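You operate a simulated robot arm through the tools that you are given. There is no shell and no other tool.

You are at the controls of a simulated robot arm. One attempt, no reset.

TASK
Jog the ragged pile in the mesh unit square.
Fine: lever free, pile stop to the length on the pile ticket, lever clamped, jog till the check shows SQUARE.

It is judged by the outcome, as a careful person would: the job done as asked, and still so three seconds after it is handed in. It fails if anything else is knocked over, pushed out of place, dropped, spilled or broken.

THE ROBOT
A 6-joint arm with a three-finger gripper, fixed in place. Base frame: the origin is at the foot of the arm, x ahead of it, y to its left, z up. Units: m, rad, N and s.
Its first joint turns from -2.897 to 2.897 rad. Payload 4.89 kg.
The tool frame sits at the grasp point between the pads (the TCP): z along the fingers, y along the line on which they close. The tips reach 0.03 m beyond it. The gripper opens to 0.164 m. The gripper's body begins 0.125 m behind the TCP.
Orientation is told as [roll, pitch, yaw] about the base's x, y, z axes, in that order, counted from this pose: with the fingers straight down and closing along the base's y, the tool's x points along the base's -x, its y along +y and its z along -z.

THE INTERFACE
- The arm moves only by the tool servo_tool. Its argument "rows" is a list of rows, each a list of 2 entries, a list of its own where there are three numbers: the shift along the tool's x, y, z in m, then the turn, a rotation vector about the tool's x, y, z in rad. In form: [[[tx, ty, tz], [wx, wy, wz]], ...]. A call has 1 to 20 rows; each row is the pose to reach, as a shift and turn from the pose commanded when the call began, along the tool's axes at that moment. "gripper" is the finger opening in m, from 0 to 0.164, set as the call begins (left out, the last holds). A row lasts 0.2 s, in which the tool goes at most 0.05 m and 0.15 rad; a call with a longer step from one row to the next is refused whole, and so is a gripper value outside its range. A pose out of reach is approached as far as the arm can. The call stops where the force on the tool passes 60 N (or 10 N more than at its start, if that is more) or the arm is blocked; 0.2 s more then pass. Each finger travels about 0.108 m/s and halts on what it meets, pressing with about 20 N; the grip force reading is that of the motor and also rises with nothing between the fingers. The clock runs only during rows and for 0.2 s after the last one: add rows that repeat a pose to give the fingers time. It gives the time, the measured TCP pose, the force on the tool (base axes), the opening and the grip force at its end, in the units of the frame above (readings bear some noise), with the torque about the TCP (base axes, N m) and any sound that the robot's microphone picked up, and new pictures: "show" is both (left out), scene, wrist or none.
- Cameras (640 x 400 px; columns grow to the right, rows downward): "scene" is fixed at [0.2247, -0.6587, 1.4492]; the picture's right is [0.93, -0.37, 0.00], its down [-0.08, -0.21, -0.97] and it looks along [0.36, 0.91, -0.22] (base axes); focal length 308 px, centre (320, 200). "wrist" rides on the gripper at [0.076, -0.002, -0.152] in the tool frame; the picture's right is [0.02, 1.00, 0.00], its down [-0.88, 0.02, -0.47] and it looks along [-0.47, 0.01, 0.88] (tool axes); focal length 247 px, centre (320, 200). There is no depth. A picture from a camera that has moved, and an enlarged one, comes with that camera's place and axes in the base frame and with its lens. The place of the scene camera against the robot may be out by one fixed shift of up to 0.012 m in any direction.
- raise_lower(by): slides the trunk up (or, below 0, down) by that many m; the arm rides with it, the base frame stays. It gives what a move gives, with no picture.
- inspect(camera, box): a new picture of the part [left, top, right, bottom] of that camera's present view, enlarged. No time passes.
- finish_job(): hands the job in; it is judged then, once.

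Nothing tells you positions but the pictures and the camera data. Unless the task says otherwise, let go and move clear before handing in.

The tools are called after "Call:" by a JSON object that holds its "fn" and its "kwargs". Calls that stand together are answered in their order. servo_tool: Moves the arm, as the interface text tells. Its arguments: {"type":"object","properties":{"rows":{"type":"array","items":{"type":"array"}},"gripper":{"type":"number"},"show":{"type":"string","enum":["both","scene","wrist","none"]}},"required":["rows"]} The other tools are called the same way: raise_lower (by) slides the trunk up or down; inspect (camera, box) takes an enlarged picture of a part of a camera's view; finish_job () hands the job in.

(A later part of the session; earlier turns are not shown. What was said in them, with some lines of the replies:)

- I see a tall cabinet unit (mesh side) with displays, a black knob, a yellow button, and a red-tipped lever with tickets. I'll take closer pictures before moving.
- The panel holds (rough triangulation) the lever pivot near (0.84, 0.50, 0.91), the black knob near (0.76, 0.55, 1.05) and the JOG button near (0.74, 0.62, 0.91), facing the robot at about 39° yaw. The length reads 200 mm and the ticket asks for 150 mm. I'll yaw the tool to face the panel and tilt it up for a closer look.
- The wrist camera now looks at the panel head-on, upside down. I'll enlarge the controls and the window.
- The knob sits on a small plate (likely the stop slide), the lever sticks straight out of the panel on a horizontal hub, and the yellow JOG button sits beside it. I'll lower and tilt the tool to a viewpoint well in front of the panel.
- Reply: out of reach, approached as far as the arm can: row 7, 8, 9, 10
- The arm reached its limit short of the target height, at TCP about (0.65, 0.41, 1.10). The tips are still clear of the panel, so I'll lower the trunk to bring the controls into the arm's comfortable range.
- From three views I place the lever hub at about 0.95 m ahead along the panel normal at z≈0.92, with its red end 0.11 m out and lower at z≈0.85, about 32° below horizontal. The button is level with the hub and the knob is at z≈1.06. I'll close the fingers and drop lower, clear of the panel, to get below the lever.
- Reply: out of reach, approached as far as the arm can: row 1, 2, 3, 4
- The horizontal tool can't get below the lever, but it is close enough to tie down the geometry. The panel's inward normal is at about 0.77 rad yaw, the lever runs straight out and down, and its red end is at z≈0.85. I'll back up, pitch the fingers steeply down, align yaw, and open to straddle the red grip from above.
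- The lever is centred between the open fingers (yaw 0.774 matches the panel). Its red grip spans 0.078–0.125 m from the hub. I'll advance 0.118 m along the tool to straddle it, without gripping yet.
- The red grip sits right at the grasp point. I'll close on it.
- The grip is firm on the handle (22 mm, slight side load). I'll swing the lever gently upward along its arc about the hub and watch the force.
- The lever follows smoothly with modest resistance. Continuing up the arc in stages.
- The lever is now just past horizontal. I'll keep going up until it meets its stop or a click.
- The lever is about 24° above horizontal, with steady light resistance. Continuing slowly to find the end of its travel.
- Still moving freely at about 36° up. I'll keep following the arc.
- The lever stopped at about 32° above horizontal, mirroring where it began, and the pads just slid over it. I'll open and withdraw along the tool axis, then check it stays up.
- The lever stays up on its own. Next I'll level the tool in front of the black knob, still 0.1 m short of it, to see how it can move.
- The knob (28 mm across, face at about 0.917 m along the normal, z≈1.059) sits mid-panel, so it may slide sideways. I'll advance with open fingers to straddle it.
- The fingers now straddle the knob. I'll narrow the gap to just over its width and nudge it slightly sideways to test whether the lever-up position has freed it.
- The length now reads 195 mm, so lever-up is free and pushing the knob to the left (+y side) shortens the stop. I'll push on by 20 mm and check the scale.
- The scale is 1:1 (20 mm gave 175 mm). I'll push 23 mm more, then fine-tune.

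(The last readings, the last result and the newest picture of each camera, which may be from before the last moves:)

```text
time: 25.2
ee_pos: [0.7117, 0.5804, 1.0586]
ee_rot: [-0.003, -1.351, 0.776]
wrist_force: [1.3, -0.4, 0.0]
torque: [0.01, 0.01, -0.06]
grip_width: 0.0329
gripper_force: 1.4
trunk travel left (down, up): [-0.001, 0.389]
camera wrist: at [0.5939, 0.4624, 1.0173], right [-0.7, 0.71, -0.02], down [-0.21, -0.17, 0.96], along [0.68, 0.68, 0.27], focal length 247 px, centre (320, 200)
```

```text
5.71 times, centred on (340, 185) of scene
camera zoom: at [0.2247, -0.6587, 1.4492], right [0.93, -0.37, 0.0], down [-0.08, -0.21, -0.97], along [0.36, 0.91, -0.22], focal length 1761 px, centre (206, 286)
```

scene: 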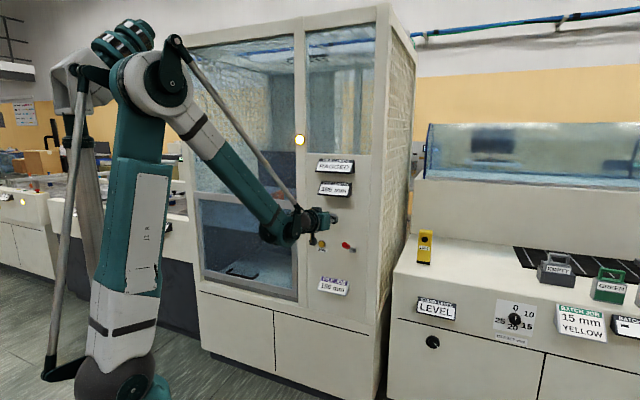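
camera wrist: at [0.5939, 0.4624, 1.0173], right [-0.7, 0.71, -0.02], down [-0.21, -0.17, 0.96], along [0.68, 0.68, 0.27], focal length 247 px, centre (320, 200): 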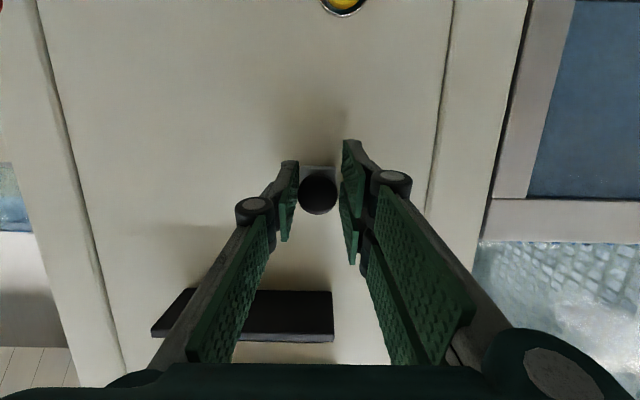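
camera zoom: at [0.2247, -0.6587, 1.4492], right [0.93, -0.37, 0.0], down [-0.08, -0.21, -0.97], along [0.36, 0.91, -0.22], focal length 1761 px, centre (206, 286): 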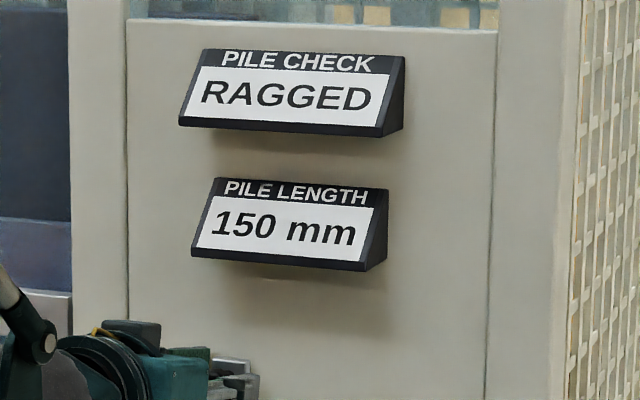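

It already reads 150 mm after 23 mm, so the display seems to step in 5 mm; by measured travel the stop is at roughly 152 mm. I'll nudge 1 mm at a time to centre it at 150.

Call:
{"fn": "servo_tool", "kwargs": {"rows": [[[0, 0.0005, 0], [0, 0, 0]], [[0, 0.001, 0], [0, 0, 0]], [[0, 0.001, 0], [0, 0, 0]]], "show": "wrist"}}

Call:
{"fn": "inspect", "kwargs": {"camera": "scene", "box": [315, 175, 365, 205]}}

Call:
{"fn": "inspect", "kwargs": {"camera": "wrist", "box": [260, 130, 380, 230]}}

```text
time: 26.1
ee_pos: [0.7116, 0.5806, 1.0588]
ee_rot: [-0.004, -1.351, 0.778]
wrist_force: [3.0, -2.0, -0.1]
torque: [0.03, -0.04, -0.06]
grip_width: 0.0332
gripper_force: 1.7
trunk travel left (down, up): [-0.001, 0.389]
camera wrist: at [0.5932, 0.4628, 1.0173], right [-0.7, 0.71, -0.02], down [-0.21, -0.17, 0.96], along [0.68, 0.68, 0.27], focal length 247 px, centre (320, 200)
```

wrist: 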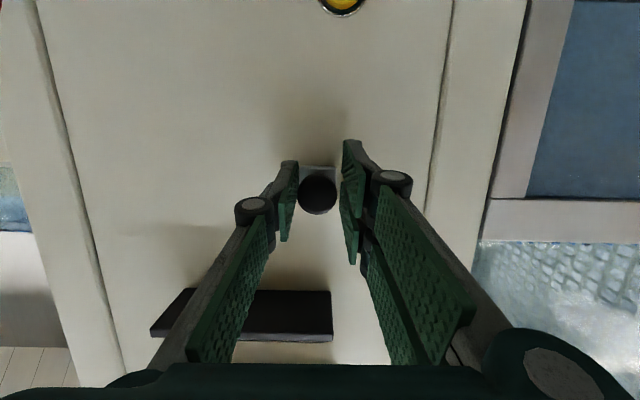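

```text
12.80 times, centred on (340, 190) of scene
camera zoom: at [0.2247, -0.6587, 1.4492], right [0.93, -0.37, 0.0], down [-0.08, -0.21, -0.97], along [0.36, 0.91, -0.22], focal length 3945 px, centre (64, 328)
```

zoom: 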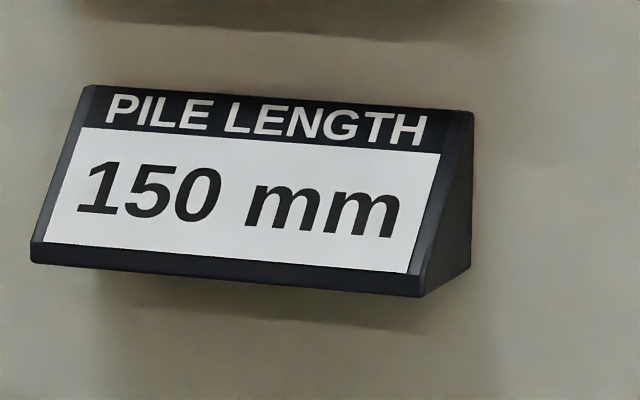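

```text
4.00 times, centred on (320, 180) of wrist
camera zoom: at [0.5932, 0.4628, 1.0173], right [-0.7, 0.71, -0.02], down [-0.21, -0.17, 0.96], along [0.68, 0.68, 0.27], focal length 988 px, centre (320, 280)
```

zoom: 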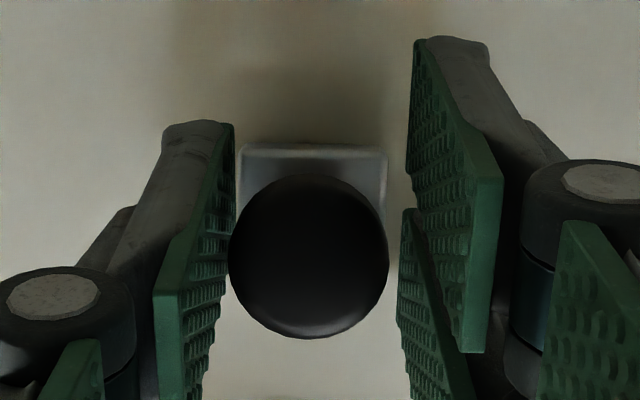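

Call:
{"fn": "servo_tool", "kwargs": {"rows": [[[0, 0.0005, 0], [0, 0, 0]], [[0, 0.001, 0], [0, 0, 0]], [[0, 0.001, 0], [0, 0, 0]]], "show": "wrist"}}

Call:
{"fn": "inspect", "kwargs": {"camera": "scene", "box": [315, 175, 365, 205]}}

Call:
{"fn": "inspect", "kwargs": {"camera": "wrist", "box": [260, 130, 380, 230]}}

```text
time: 26.9
ee_pos: [0.7091, 0.5811, 1.059]
ee_rot: [-0.005, -1.351, 0.779]
wrist_force: [1.8, -3.1, -1.3]
torque: [0.01, 0.02, -0.12]
grip_width: 0.033
gripper_force: 1.4
trunk travel left (down, up): [-0.001, 0.389]
camera wrist: at [0.5926, 0.4636, 1.0174], right [-0.7, 0.71, -0.02], down [-0.21, -0.17, 0.96], along [0.68, 0.68, 0.27], focal length 247 px, centre (320, 200)
```

wrist: 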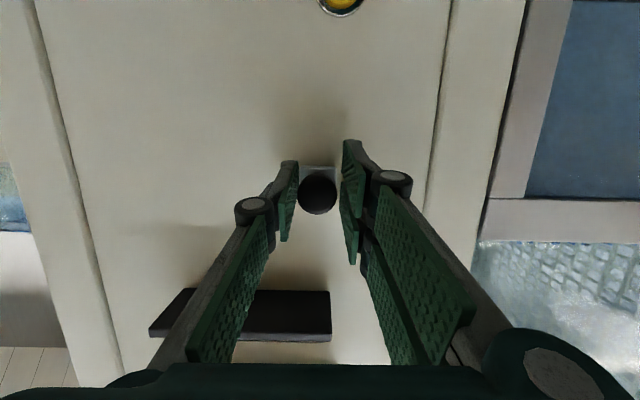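

```text
12.80 times, centred on (340, 190) of scene
camera zoom: at [0.2247, -0.6587, 1.4492], right [0.93, -0.37, 0.0], down [-0.08, -0.21, -0.97], along [0.36, 0.91, -0.22], focal length 3945 px, centre (64, 328)
```

zoom: 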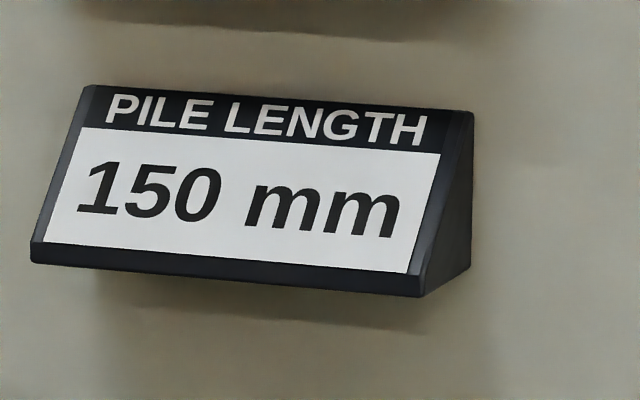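

```text
4.00 times, centred on (320, 180) of wrist
camera zoom: at [0.5926, 0.4636, 1.0174], right [-0.7, 0.71, -0.02], down [-0.21, -0.17, 0.96], along [0.68, 0.68, 0.27], focal length 988 px, centre (320, 280)
```

zoom: 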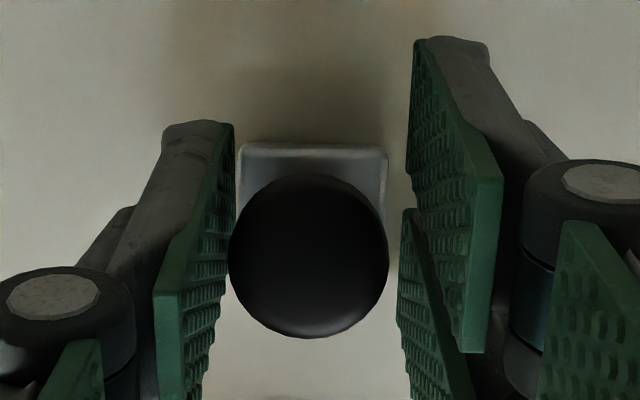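

Call:
{"fn": "servo_tool", "kwargs": {"rows": [[[0, 0.0005, 0], [0, 0, 0]], [[0, 0.001, 0], [0, 0, 0]], [[0, 0.001, 0], [0, 0, 0]]], "show": "wrist"}}

Call:
{"fn": "inspect", "kwargs": {"camera": "scene", "box": [315, 175, 365, 205]}}

```text
time: 27.6
ee_pos: [0.7097, 0.5812, 1.0589]
ee_rot: [-0.002, -1.351, 0.777]
wrist_force: [2.1, -2.7, -1.7]
torque: [0.0, 0.04, -0.1]
grip_width: 0.0335
gripper_force: 1.7
trunk travel left (down, up): [-0.001, 0.389]
camera wrist: at [0.592, 0.4643, 1.0178], right [-0.7, 0.71, -0.02], down [-0.21, -0.17, 0.96], along [0.68, 0.68, 0.27], focal length 247 px, centre (320, 200)
```

wrist: 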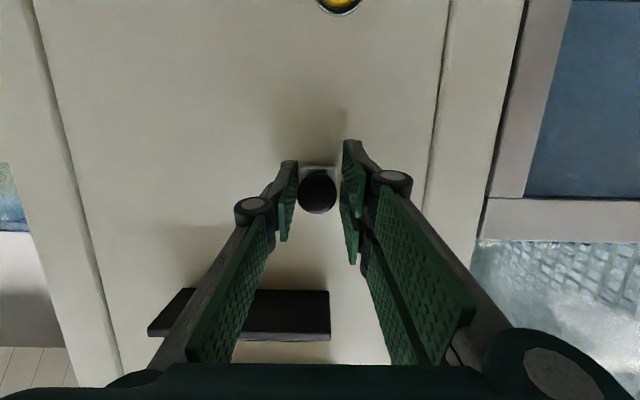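

```text
12.80 times, centred on (340, 190) of scene
camera zoom: at [0.2247, -0.6587, 1.4492], right [0.93, -0.37, 0.0], down [-0.08, -0.21, -0.97], along [0.36, 0.91, -0.22], focal length 3945 px, centre (64, 328)
```

zoom: 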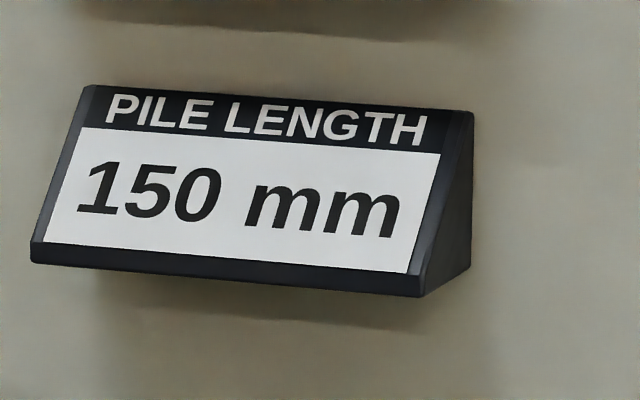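

It reads 150 mm, and by camera displacement the knob has moved 50 mm, so it's centred. I'll open, back straight out so as not to drag it, and check the reading.

Call:
{"fn": "servo_tool", "kwargs": {"rows": [[[0, -0.001, 0], [0, 0, 0]], [[0, -0.001, 0], [0, 0, 0]], [[0.0, -0.001, 0], [0, 0, 0]], [[0.0063, -0.001, -0.028], [0, 0, 0]], [[0.0126, -0.001, -0.056], [0, 0, 0]], [[0.019, -0.001, -0.084], [0, 0, 0]], [[0.0251, -0.001, -0.1122], [0, 0, 0]]], "gripper": 0.07}}

Call:
{"fn": "inspect", "kwargs": {"camera": "scene", "box": [300, 150, 380, 220]}}

```text
time: 29.2
ee_pos: [0.6285, 0.4995, 1.0586]
ee_rot: [-0.008, -1.351, 0.779]
wrist_force: [1.5, 0.9, -1.2]
torque: [0.01, -0.02, 0.03]
grip_width: 0.0699
gripper_force: 0.0
trunk travel left (down, up): [-0.001, 0.389]
camera wrist: at [0.5112, 0.3823, 1.0177], right [-0.7, 0.71, -0.02], down [-0.21, -0.17, 0.96], along [0.68, 0.68, 0.27], focal length 247 px, centre (320, 200)
```

scene: 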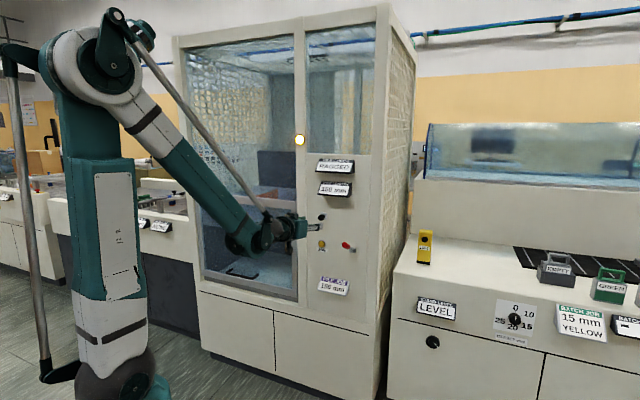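
wrist: 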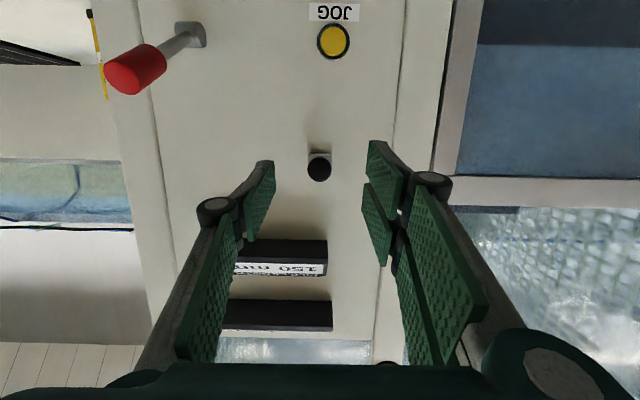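

```text
5.71 times, centred on (340, 185) of scene
camera zoom: at [0.2247, -0.6587, 1.4492], right [0.93, -0.37, 0.0], down [-0.08, -0.21, -0.97], along [0.36, 0.91, -0.22], focal length 1761 px, centre (206, 286)
```

zoom: 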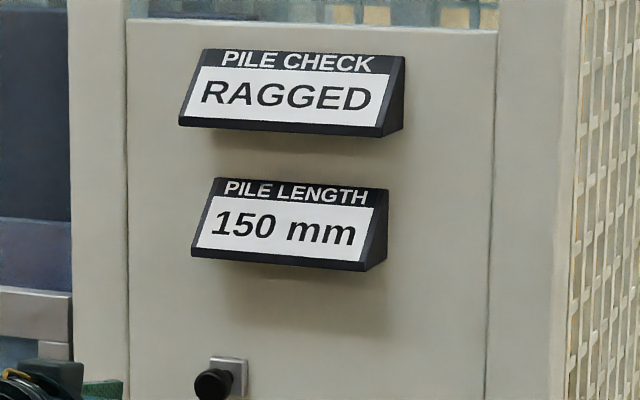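

The stop holds at 150 mm. Now I'll move over to the raised lever, pitching the fingers down again above its red grip.

Call:
{"fn": "servo_tool", "kwargs": {"rows": [[[-0.002, -0.018, -0.005], [0, 0.06, 0]], [[-0.004, -0.036, -0.009], [0, 0.15, 0]], [[-0.006, -0.054, -0.012], [0, 0.255, 0]], [[-0.008, -0.072, -0.015], [0, 0.36, 0]], [[-0.0095, -0.09, -0.018], [0, 0.465, 0]], [[-0.0105, -0.108, -0.02], [0, 0.57, 0]], [[-0.0115, -0.126, -0.021], [0, 0.675, 0]], [[-0.0123, -0.1435, -0.0212], [0, 0.78, 0]]], "gripper": 0.07}}

```text
time: 31.1
ee_pos: [0.7152, 0.3865, 1.0774]
ee_rot: [-0.004, -0.57, 0.774]
wrist_force: [-0.8, 0.1, 0.6]
torque: [-0.01, -0.13, -0.05]
grip_width: 0.0696
gripper_force: 0.0
trunk travel left (down, up): [-0.001, 0.389]
camera wrist: at [0.6108, 0.2814, 1.164], right [-0.71, 0.7, -0.01], down [0.33, 0.35, 0.87], along [0.62, 0.62, -0.49], focal length 247 px, centre (320, 200)
```

scene: 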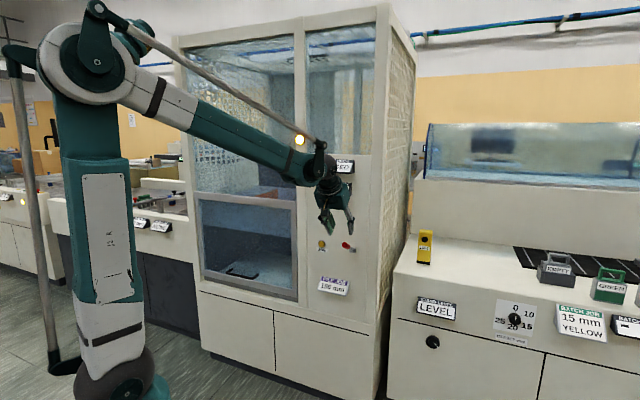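
wrist: 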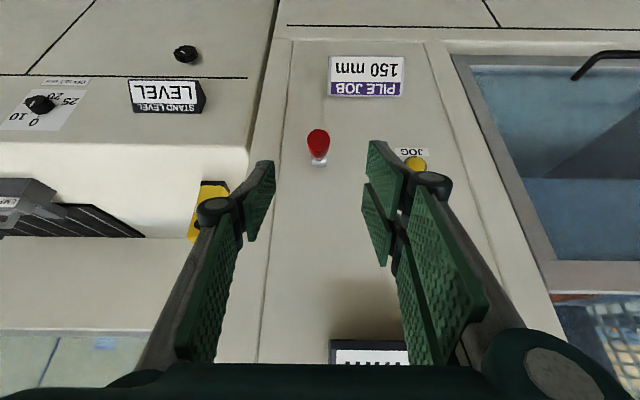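

The raised red grip is centred ahead of the fingers. I'll advance to straddle it and close.

Call:
{"fn": "servo_tool", "kwargs": {"rows": [[[0.0006, -0.0005, 0.03], [0, 0, 0]], [[0.0012, -0.001, 0.06], [0, 0, 0]], [[0.0018, -0.0015, 0.09], [0, 0, 0]], [[0.0025, -0.0015, 0.121], [0, 0, 0]]], "show": "wrist"}}

```text
time: 32.0
ee_pos: [0.759, 0.43, 0.9745]
ee_rot: [-0.003, -0.573, 0.774]
wrist_force: [-1.7, -0.9, 0.7]
torque: [0.05, -0.16, -0.02]
grip_width: 0.07
gripper_force: 0.1
trunk travel left (down, up): [-0.001, 0.389]
camera wrist: at [0.655, 0.3247, 1.0614], right [-0.71, 0.7, -0.01], down [0.33, 0.35, 0.87], along [0.62, 0.62, -0.49], focal length 247 px, centre (320, 200)
```

wrist: 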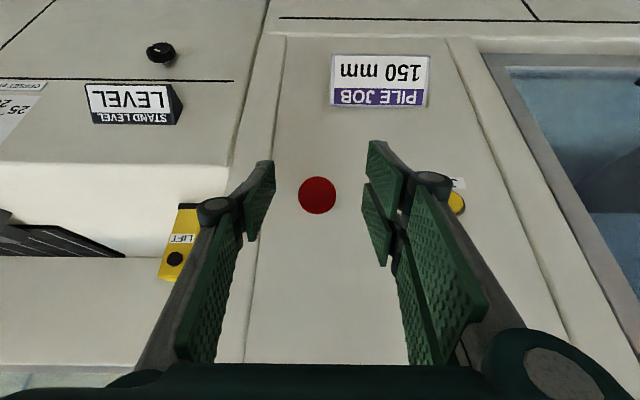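

Call:
{"fn": "servo_tool", "kwargs": {"rows": [[[0, -0.002, 0], [0, 0, 0]], [[0, -0.002, 0], [0, 0, 0]], [[0, -0.002, 0], [0, 0, 0]], [[0, -0.002, 0], [0, 0, 0]]], "gripper": 0.0, "show": "wrist"}}

```text
time: 33.0
ee_pos: [0.7613, 0.4289, 0.9747]
ee_rot: [-0.003, -0.572, 0.775]
wrist_force: [-16.7, 9.3, -2.5]
torque: [-0.01, 0.37, 0.51]
grip_width: 0.0229
gripper_force: 44.8
trunk travel left (down, up): [-0.001, 0.389]
camera wrist: at [0.6569, 0.3243, 1.0608], right [-0.71, 0.7, -0.01], down [0.33, 0.35, 0.87], along [0.62, 0.62, -0.49], focal length 247 px, centre (320, 200)
```

wrist: 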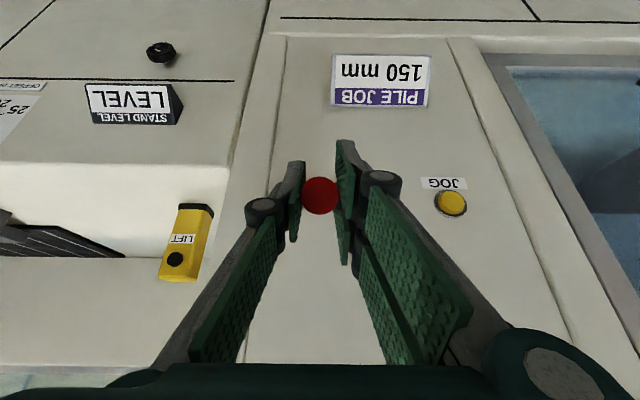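

Gripped. I'll swing the lever back down along the same arc, first to horizontal.

Call:
{"fn": "servo_tool", "kwargs": {"rows": [[[0.0064, 0.001, 0.0036], [0, 0, 0]], [[0.0127, 0.0015, 0.0072], [0, 0, 0]], [[0.0189, 0.0015, 0.0118], [0, 0, 0]], [[0.025, 0.0015, 0.0165], [0, 0, 0]], [[0.0304, 0.0015, 0.0219], [0, 0, 0]], [[0.0357, 0.0015, 0.0274], [0, 0, 0]], [[0.0403, 0.0015, 0.0334], [0, 0, 0]], [[0.0448, 0.0015, 0.0395], [0, 0, 0]]], "show": "wrist"}}

```text
time: 34.9
ee_pos: [0.7491, 0.4172, 0.915]
ee_rot: [-0.003, -0.57, 0.776]
wrist_force: [-13.7, 11.8, 13.2]
torque: [1.05, -1.13, 1.12]
grip_width: 0.0223
gripper_force: 44.8
trunk travel left (down, up): [-0.001, 0.389]
camera wrist: at [0.6453, 0.3128, 1.0023], right [-0.71, 0.7, -0.01], down [0.33, 0.35, 0.87], along [0.62, 0.62, -0.49], focal length 247 px, centre (320, 200)
```

wrist: 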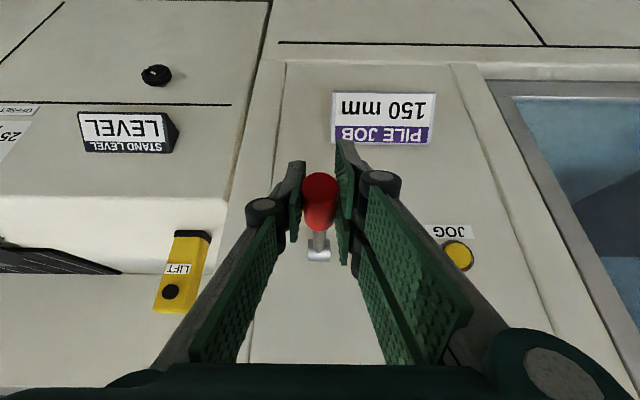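

The lever is at horizontal with ~13 N resistance. Continuing down to its lower stop.

Call:
{"fn": "servo_tool", "kwargs": {"rows": [[[0.0037, 0.002, 0.0067], [0, 0, 0]], [[0.0074, 0.002, 0.0134], [0, 0, 0]], [[0.0102, 0.002, 0.0205], [0, 0, 0]], [[0.0129, 0.002, 0.0277], [0, 0, 0]], [[0.0145, 0.002, 0.0352], [0, 0, 0]], [[0.0161, 0.002, 0.0426], [0, 0, 0]], [[0.0172, 0.002, 0.0539], [0, 0, 0]], [[0.0175, 0.002, 0.0616], [0, 0, 0]]]}}

```text
time: 36.6
ee_pos: [0.762, 0.4316, 0.8543]
ee_rot: [-0.002, -0.572, 0.773]
wrist_force: [8.0, -22.7, 5.5]
torque: [0.63, -1.14, 1.68]
grip_width: 0.0215
gripper_force: 45.3
trunk travel left (down, up): [-0.001, 0.389]
camera wrist: at [0.6586, 0.3261, 0.9412], right [-0.71, 0.7, -0.01], down [0.33, 0.35, 0.87], along [0.62, 0.62, -0.49], focal length 247 px, centre (320, 200)
```

scene: 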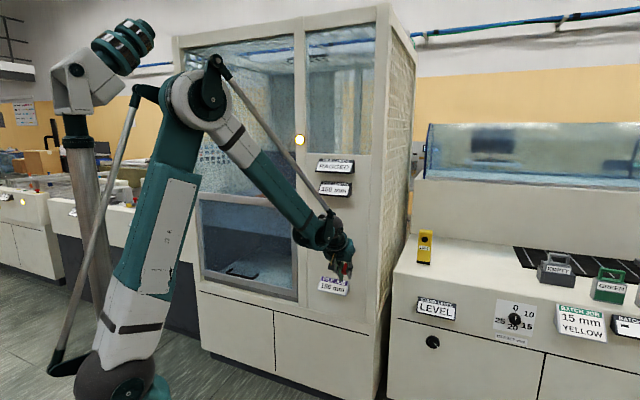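
wrist: 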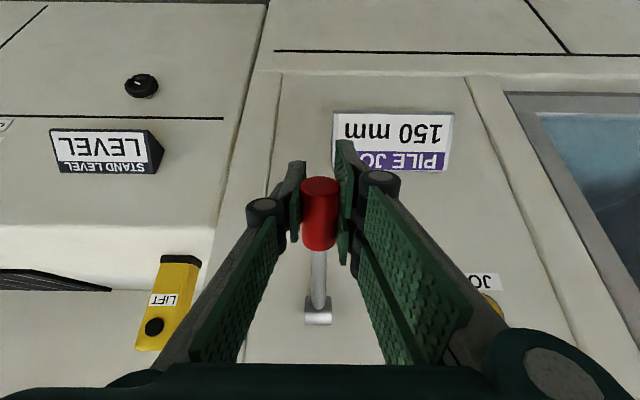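

The lever is back at its lower stop (the pads slid slightly at the end). I'll open, withdraw, and check the lever and displays.

Call:
{"fn": "servo_tool", "kwargs": {"rows": [[[0, 0, 0], [0, 0, 0]], [[0, 0, 0], [0, 0, 0]], [[0, 0, -0.03], [0, 0, 0]], [[0, 0, -0.06], [0, 0, 0]], [[0, 0, -0.09], [0, 0, 0]], [[0, 0, -0.12], [0, 0, 0]]], "gripper": 0.07}}

Call:
{"fn": "inspect", "kwargs": {"camera": "scene", "box": [290, 150, 380, 300]}}

```text
time: 38.0
ee_pos: [0.7153, 0.386, 0.9549]
ee_rot: [-0.001, -0.569, 0.775]
wrist_force: [1.4, 1.3, -0.9]
torque: [-0.04, 0.17, 0.04]
grip_width: 0.07
gripper_force: 0.0
trunk travel left (down, up): [-0.001, 0.389]
camera wrist: at [0.6111, 0.2816, 1.0419], right [-0.71, 0.7, -0.01], down [0.33, 0.35, 0.87], along [0.62, 0.62, -0.49], focal length 247 px, centre (320, 200)
```

scene: 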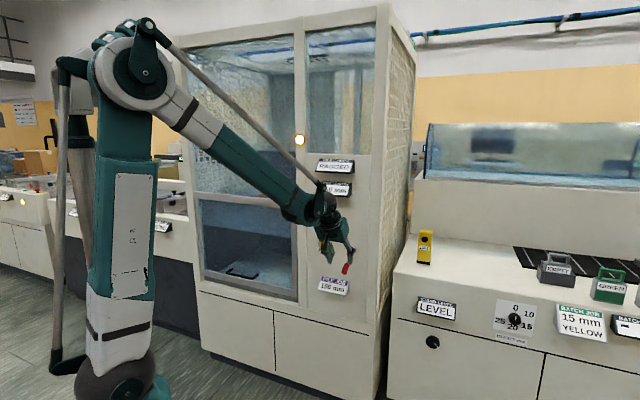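
wrist: 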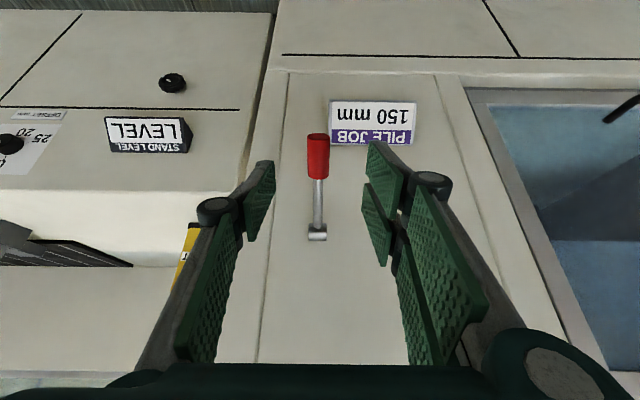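

```text
2.67 times, centred on (335, 225) of scene
camera zoom: at [0.2247, -0.6587, 1.4492], right [0.93, -0.37, 0.0], down [-0.08, -0.21, -0.97], along [0.36, 0.91, -0.22], focal length 822 px, centre (280, 133)
```

zoom: 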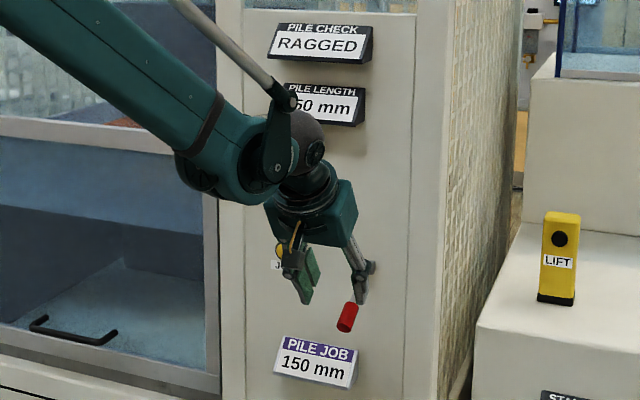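

The lever is down at its original clamped angle and PILE CHECK still says RAGGED. I take JOG to be at 0.947 m along the normal, u≈-0.072, z≈0.92, and I'll now line up closed fingers with it.

Call:
{"fn": "servo_tool", "kwargs": {"rows": [[[-0.001, 0.019, 0.003], [0, -0.0975, 0]], [[-0.002, 0.0385, 0.006], [0, -0.195, 0]], [[-0.003, 0.058, 0.009], [0, -0.2925, 0]], [[-0.004, 0.077, 0.012], [0, -0.39, 0]], [[-0.005, 0.0965, 0.015], [0, -0.4875, 0]], [[-0.006, 0.116, 0.018], [0, -0.585, 0]], [[-0.007, 0.135, 0.021], [0, -0.6825, 0]], [[-0.0082, 0.1543, 0.0231], [0, -0.78, 0]]], "gripper": 0.0}}

```text
time: 39.9
ee_pos: [0.6208, 0.5116, 0.9396]
ee_rot: [-0.005, -1.353, 0.778]
wrist_force: [-1.0, -1.4, 1.0]
torque: [0.0, 0.07, 0.06]
grip_width: 0.0001
gripper_force: 20.1
trunk travel left (down, up): [-0.001, 0.389]
camera wrist: at [0.504, 0.3931, 0.8981], right [-0.7, 0.71, -0.02], down [-0.21, -0.17, 0.96], along [0.68, 0.68, 0.27], focal length 247 px, centre (320, 200)
```

scene: 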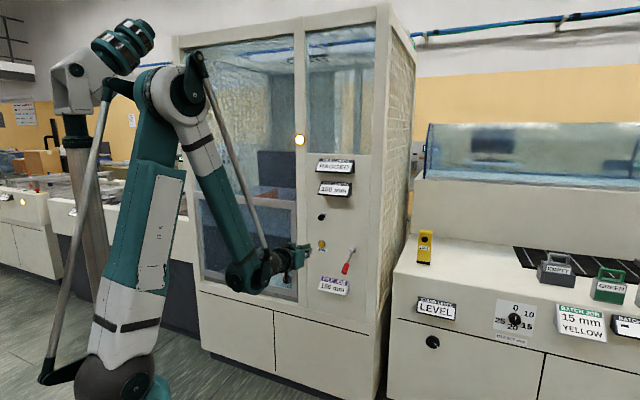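
wrist: 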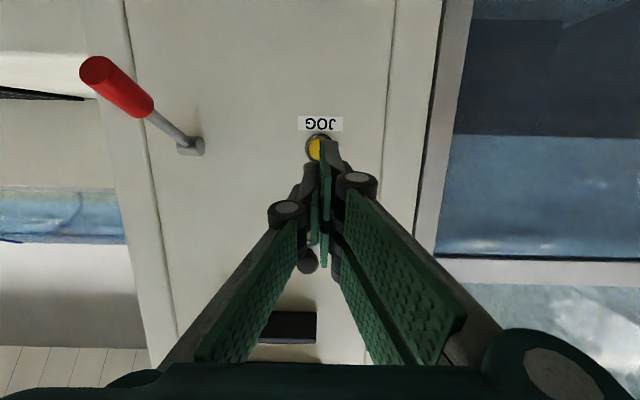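

The button is centred just ahead of the closed tips. I'll advance to about 2 cm short of it.

Call:
{"fn": "servo_tool", "kwargs": {"rows": [[[-0.0014, -0.0005, 0.0237], [0, 0, 0]], [[-0.0028, -0.001, 0.0474], [0, 0, 0]], [[-0.0041, -0.0015, 0.0711], [0, 0, 0]], [[-0.0055, -0.0015, 0.0948], [0, 0, 0]]]}}

```text
time: 40.9
ee_pos: [0.6877, 0.5749, 0.9262]
ee_rot: [0.0, -1.352, 0.775]
wrist_force: [-1.1, -0.8, 0.7]
torque: [-0.06, 0.04, 0.01]
grip_width: 0.0
gripper_force: 20.1
trunk travel left (down, up): [-0.001, 0.389]
camera wrist: at [0.5714, 0.4559, 0.8847], right [-0.7, 0.71, -0.02], down [-0.21, -0.17, 0.96], along [0.68, 0.68, 0.27], focal length 247 px, centre (320, 200)
```

scene: 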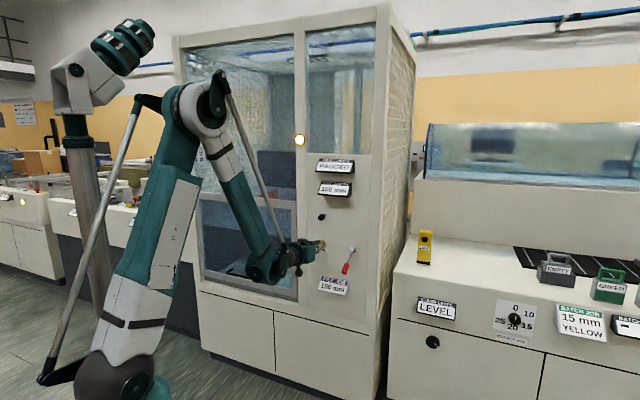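
wrist: 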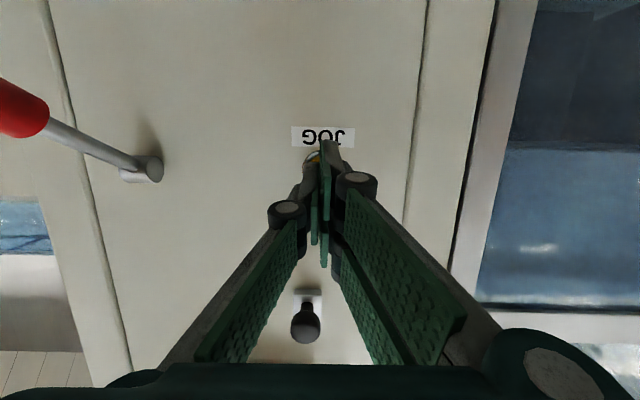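

Call:
{"fn": "inspect", "kwargs": {"camera": "wrist", "box": [270, 110, 370, 190]}}

Call:
{"fn": "inspect", "kwargs": {"camera": "scene", "box": [290, 150, 380, 300]}}

```text
5.00 times, centred on (320, 150) of wrist
camera zoom: at [0.5714, 0.4559, 0.8847], right [-0.7, 0.71, -0.02], down [-0.21, -0.17, 0.96], along [0.68, 0.68, 0.27], focal length 1235 px, centre (320, 450)
```

zoom: 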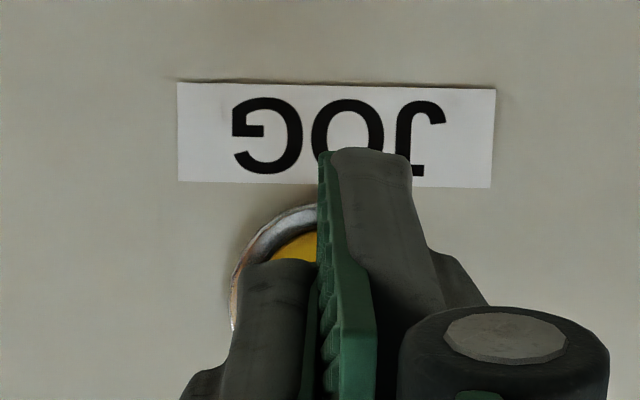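

```text
2.67 times, centred on (335, 225) of scene
camera zoom: at [0.2247, -0.6587, 1.4492], right [0.93, -0.37, 0.0], down [-0.08, -0.21, -0.97], along [0.36, 0.91, -0.22], focal length 822 px, centre (280, 133)
```

zoom: 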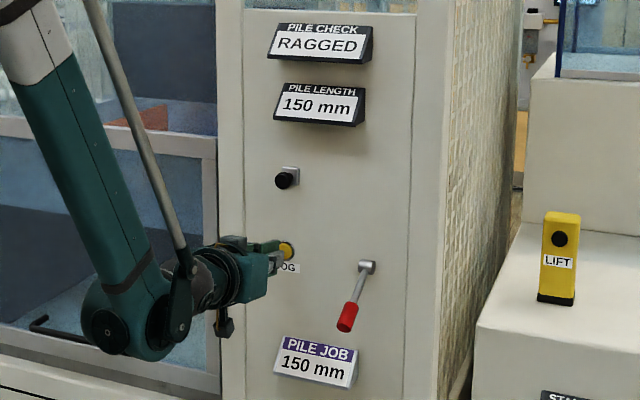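

The tips are lined up with the button. I'll press slowly, about 3 cm forward.

Call:
{"fn": "servo_tool", "kwargs": {"rows": [[[-0.0006, -0.0005, 0.008], [0, 0, 0]], [[-0.0016, -0.0005, 0.014], [0, 0, 0]], [[-0.0025, -0.0005, 0.019], [0, 0, 0]], [[-0.0032, -0.0005, 0.023], [0, 0, 0]], [[-0.0038, -0.0005, 0.0265], [0, 0, 0]], [[-0.0045, -0.0005, 0.0297], [0, 0, 0]]]}}

Call:
{"fn": "inspect", "kwargs": {"camera": "scene", "box": [290, 150, 380, 300]}}

```text
time: 42.2
ee_pos: [0.7091, 0.5942, 0.9235]
ee_rot: [-0.004, -1.349, 0.776]
wrist_force: [-22.3, -24.1, -2.6]
torque: [0.42, -0.38, 0.06]
grip_width: 0.0
gripper_force: 19.9
trunk travel left (down, up): [-0.001, 0.389]
heard: click
camera wrist: at [0.5917, 0.4767, 0.8817], right [-0.7, 0.71, -0.02], down [-0.21, -0.17, 0.96], along [0.68, 0.68, 0.27], focal length 247 px, centre (320, 200)
```

scene: 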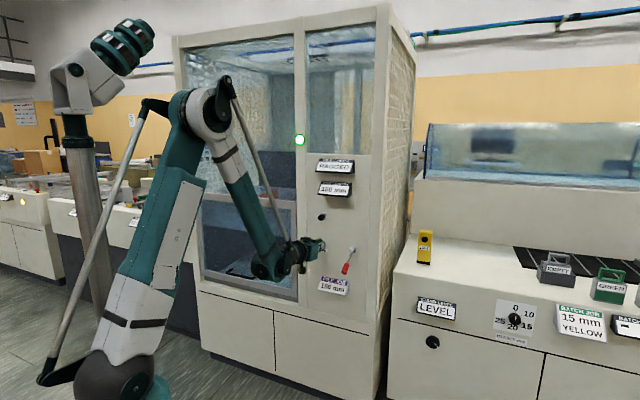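
wrist: 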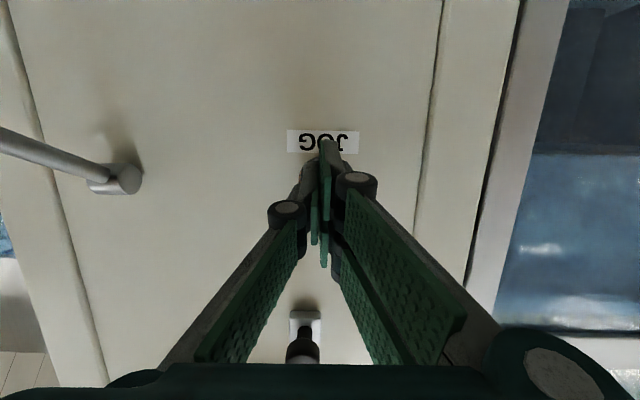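

```text
2.67 times, centred on (335, 225) of scene
camera zoom: at [0.2247, -0.6587, 1.4492], right [0.93, -0.37, 0.0], down [-0.08, -0.21, -0.97], along [0.36, 0.91, -0.22], focal length 822 px, centre (280, 133)
```

zoom: 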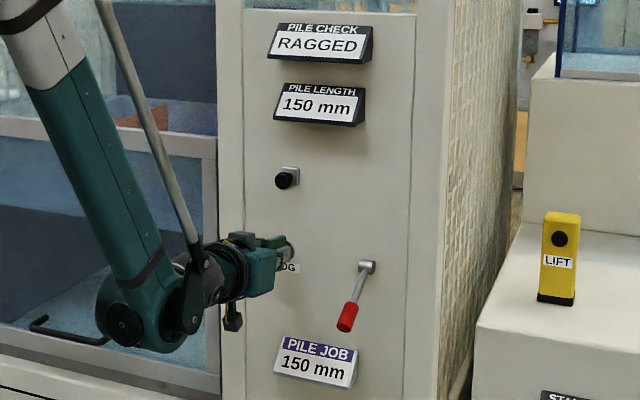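

A click was heard and the lamp turned green, so the press registered. I'll hold for a second and watch the check.

Call:
{"fn": "servo_tool", "kwargs": {"rows": [[[0, 0, 0], [0, 0, 0]], [[0, 0, 0], [0, 0, 0]], [[0, 0, 0], [0, 0, 0]], [[0, 0, 0], [0, 0, 0]], [[0, 0, 0], [0, 0, 0]]], "show": "scene"}}

Call:
{"fn": "inspect", "kwargs": {"camera": "scene", "box": [290, 120, 380, 210]}}

```text
time: 43.3
ee_pos: [0.7086, 0.5943, 0.9229]
ee_rot: [-0.004, -1.352, 0.779]
wrist_force: [-11.4, -13.1, 5.5]
torque: [0.38, -0.32, 0.05]
grip_width: 0.0001
gripper_force: 19.9
trunk travel left (down, up): [-0.001, 0.389]
stopped in row 5: the force on the tool passed its limit at 61 N (the readings are from after the stop); the commanded pose is now the measured one
```

scene: 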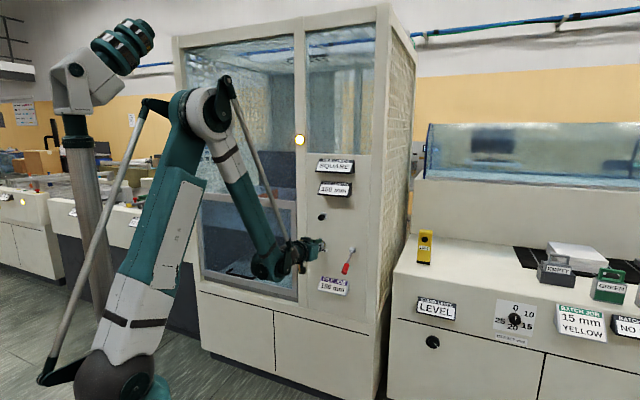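

```text
4.44 times, centred on (335, 165) of scene
camera zoom: at [0.2247, -0.6587, 1.4492], right [0.93, -0.37, 0.0], down [-0.08, -0.21, -0.97], along [0.36, 0.91, -0.22], focal length 1370 px, centre (253, 356)
```

zoom: 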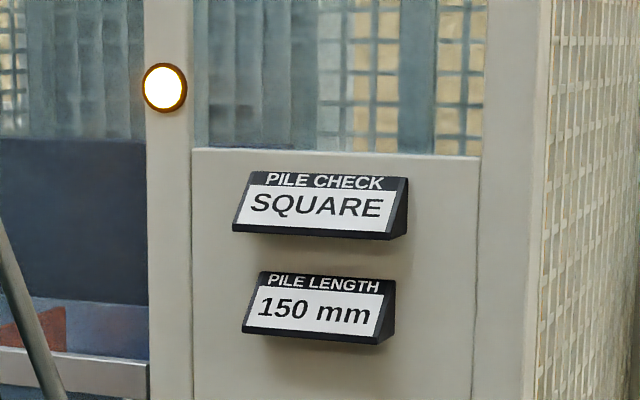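

PILE CHECK shows SQUARE at 150 mm. I'll release the button by backing straight off, then look over everything (something white has appeared on the bench at right).

Call:
{"fn": "servo_tool", "kwargs": {"rows": [[[0.003, 0, -0.015], [0, 0, 0]], [[0.007, 0, -0.035], [0, 0, 0]], [[0.012, 0, -0.06], [0, 0, 0]], [[0.017, 0, -0.085], [0, 0, 0]], [[0.022, 0, -0.11], [0, 0, 0]]]}}

Call:
{"fn": "inspect", "kwargs": {"camera": "scene", "box": [290, 120, 390, 300]}}

Call:
{"fn": "inspect", "kwargs": {"camera": "scene", "box": [390, 220, 640, 390]}}

```text
time: 44.5
ee_pos: [0.6306, 0.5171, 0.924]
ee_rot: [-0.006, -1.349, 0.779]
wrist_force: [0.5, 1.1, -0.9]
torque: [0.04, -0.04, -0.02]
grip_width: 0.0
gripper_force: 20.1
trunk travel left (down, up): [-0.001, 0.389]
camera wrist: at [0.5125, 0.3987, 0.8826], right [-0.7, 0.71, -0.02], down [-0.21, -0.17, 0.96], along [0.68, 0.68, 0.27], focal length 247 px, centre (320, 200)
```

scene: 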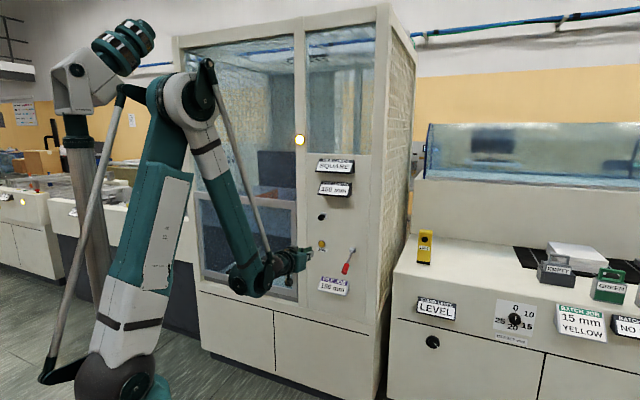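
wrist: 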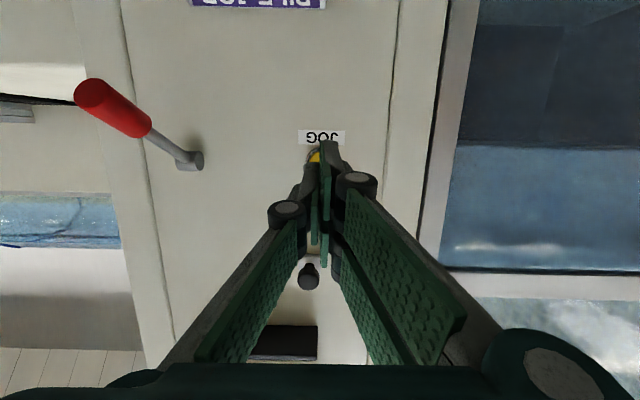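

```text
2.22 times, centred on (340, 210) of scene
camera zoom: at [0.2247, -0.6587, 1.4492], right [0.93, -0.37, 0.0], down [-0.08, -0.21, -0.97], along [0.36, 0.91, -0.22], focal length 685 px, centre (276, 178)
```

zoom: 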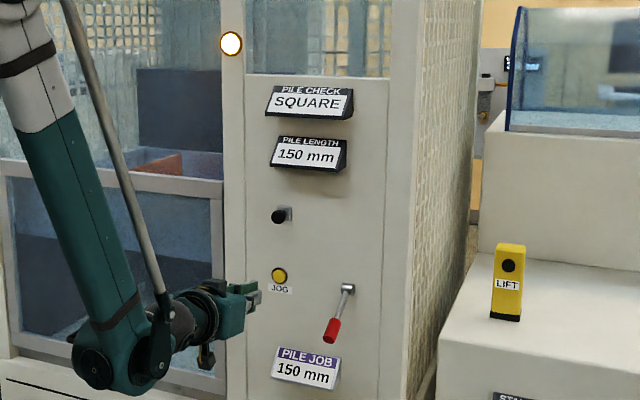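

```text
2.35 times, centred on (515, 305) of scene
camera zoom: at [0.2247, -0.6587, 1.4492], right [0.93, -0.37, 0.0], down [-0.08, -0.21, -0.97], along [0.36, 0.91, -0.22], focal length 725 px, centre (-139, -47)
```

zoom: 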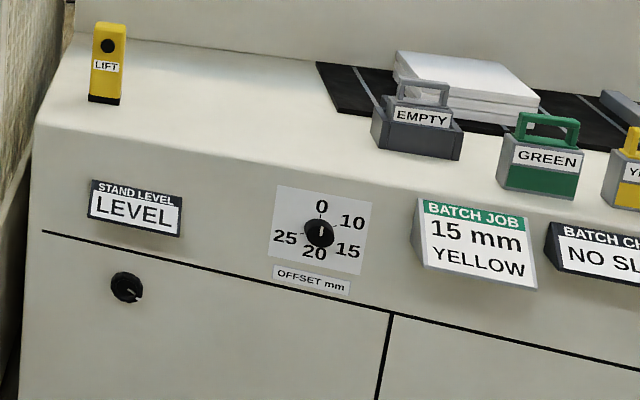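

The check reads SQUARE, the length 150 mm, the lever is down and the button is released. The paper on the right-hand bench is that machine's own batch arriving, untouched by me. I'll retreat further, let a few seconds pass, and check again.

Call:
{"fn": "servo_tool", "kwargs": {"rows": [[[-0.01, 0, -0.025], [0, 0, 0]], [[-0.025, 0, -0.045], [0, 0, 0]], [[-0.045, 0, -0.065], [0, 0, 0]], [[-0.065, 0, -0.08], [0, 0, 0]], [[-0.085, 0, -0.09], [0, 0, 0]], [[-0.085, 0, -0.09], [0, 0, 0]], [[-0.085, 0, -0.09], [0, 0, 0]], [[-0.085, 0, -0.09], [0, 0, 0]], [[-0.085, 0, -0.09], [0, 0, 0]], [[-0.085, 0, -0.09], [0, 0, 0]], [[-0.085, 0, -0.09], [0, 0, 0]], [[-0.085, 0, -0.09], [0, 0, 0]], [[-0.085, 0, -0.09], [0, 0, 0]], [[-0.085, 0, -0.09], [0, 0, 0]], [[-0.085, 0, -0.09], [0, 0, 0]]]}}

Call:
{"fn": "inspect", "kwargs": {"camera": "scene", "box": [290, 120, 390, 300]}}

Call:
{"fn": "inspect", "kwargs": {"camera": "wrist", "box": [60, 0, 460, 260]}}

```text
time: 47.7
ee_pos: [0.5793, 0.4693, 1.026]
ee_rot: [-0.004, -1.348, 0.78]
wrist_force: [-0.6, -0.4, -0.2]
torque: [0.01, -0.01, -0.03]
grip_width: 0.0
gripper_force: 20.4
trunk travel left (down, up): [-0.001, 0.389]
camera wrist: at [0.462, 0.351, 0.9849], right [-0.7, 0.71, -0.02], down [-0.21, -0.17, 0.96], along [0.68, 0.68, 0.27], focal length 247 px, centre (320, 200)
```

scene: 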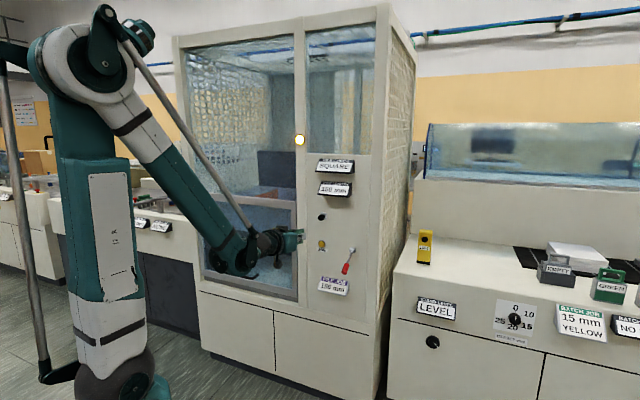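
wrist: 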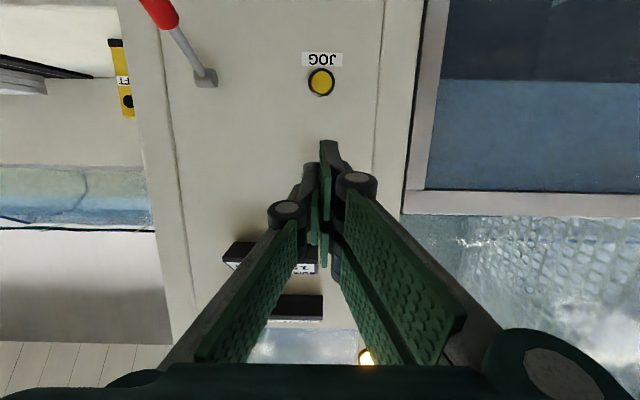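

```text
2.22 times, centred on (340, 210) of scene
camera zoom: at [0.2247, -0.6587, 1.4492], right [0.93, -0.37, 0.0], down [-0.08, -0.21, -0.97], along [0.36, 0.91, -0.22], focal length 685 px, centre (276, 178)
```

zoom: 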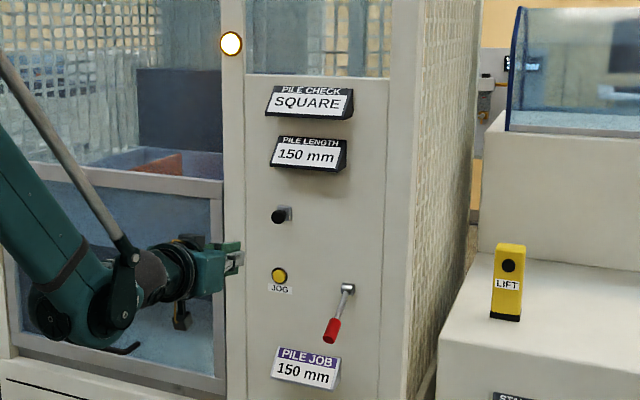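

```text
1.54 times, centred on (260, 130) of wrist
camera zoom: at [0.462, 0.351, 0.9849], right [-0.7, 0.71, -0.02], down [-0.21, -0.17, 0.96], along [0.68, 0.68, 0.27], focal length 380 px, centre (412, 308)
```

zoom: 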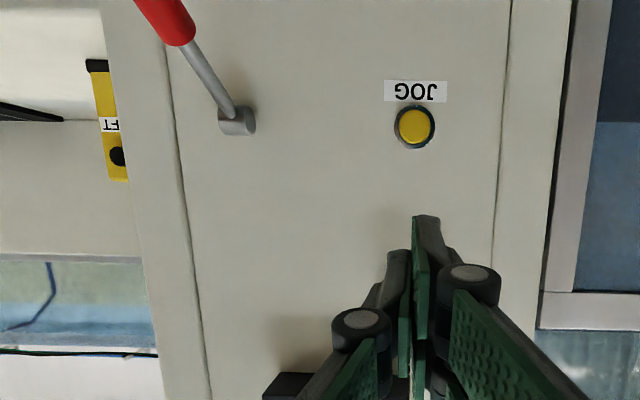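

After more than three seconds, PILE CHECK still reads SQUARE and PILE LENGTH matches the 150 mm ticket. The lever is clamped down, the button is released, and the arm is clear of the panel. I'm handing in the job.

Call:
{"fn": "finish_job", "kwargs": {}}

```text
The job is handed in.
```

The pile is jogged: PILE CHECK reads SQUARE and PILE LENGTH reads 150 mm, matching the pile ticket. I handed the job in with both readings still holding more than three seconds after I let go of the button.

- **Lever and stop:** I freed the lever, slid the pile stop from 200 to 150 mm, and clamped the lever again. The length display seems to step in 5 mm, so I used the measured slide travel to put the stop within about a millimetre of 150.
- **Jog:** One press of JOG, held for about a second, took the check from RAGGED to SQUARE. During that hold the force on the tool briefly passed the 60 N limit and that move stopped. The button came back out normally when I backed off, and nothing looks disturbed.
- **Right-hand bench:** A stack of paper appeared there while I was jogging, and the batch check display now begins "NO SL…". I never touched that bench, so I took it to be that machine's own batch arriving.
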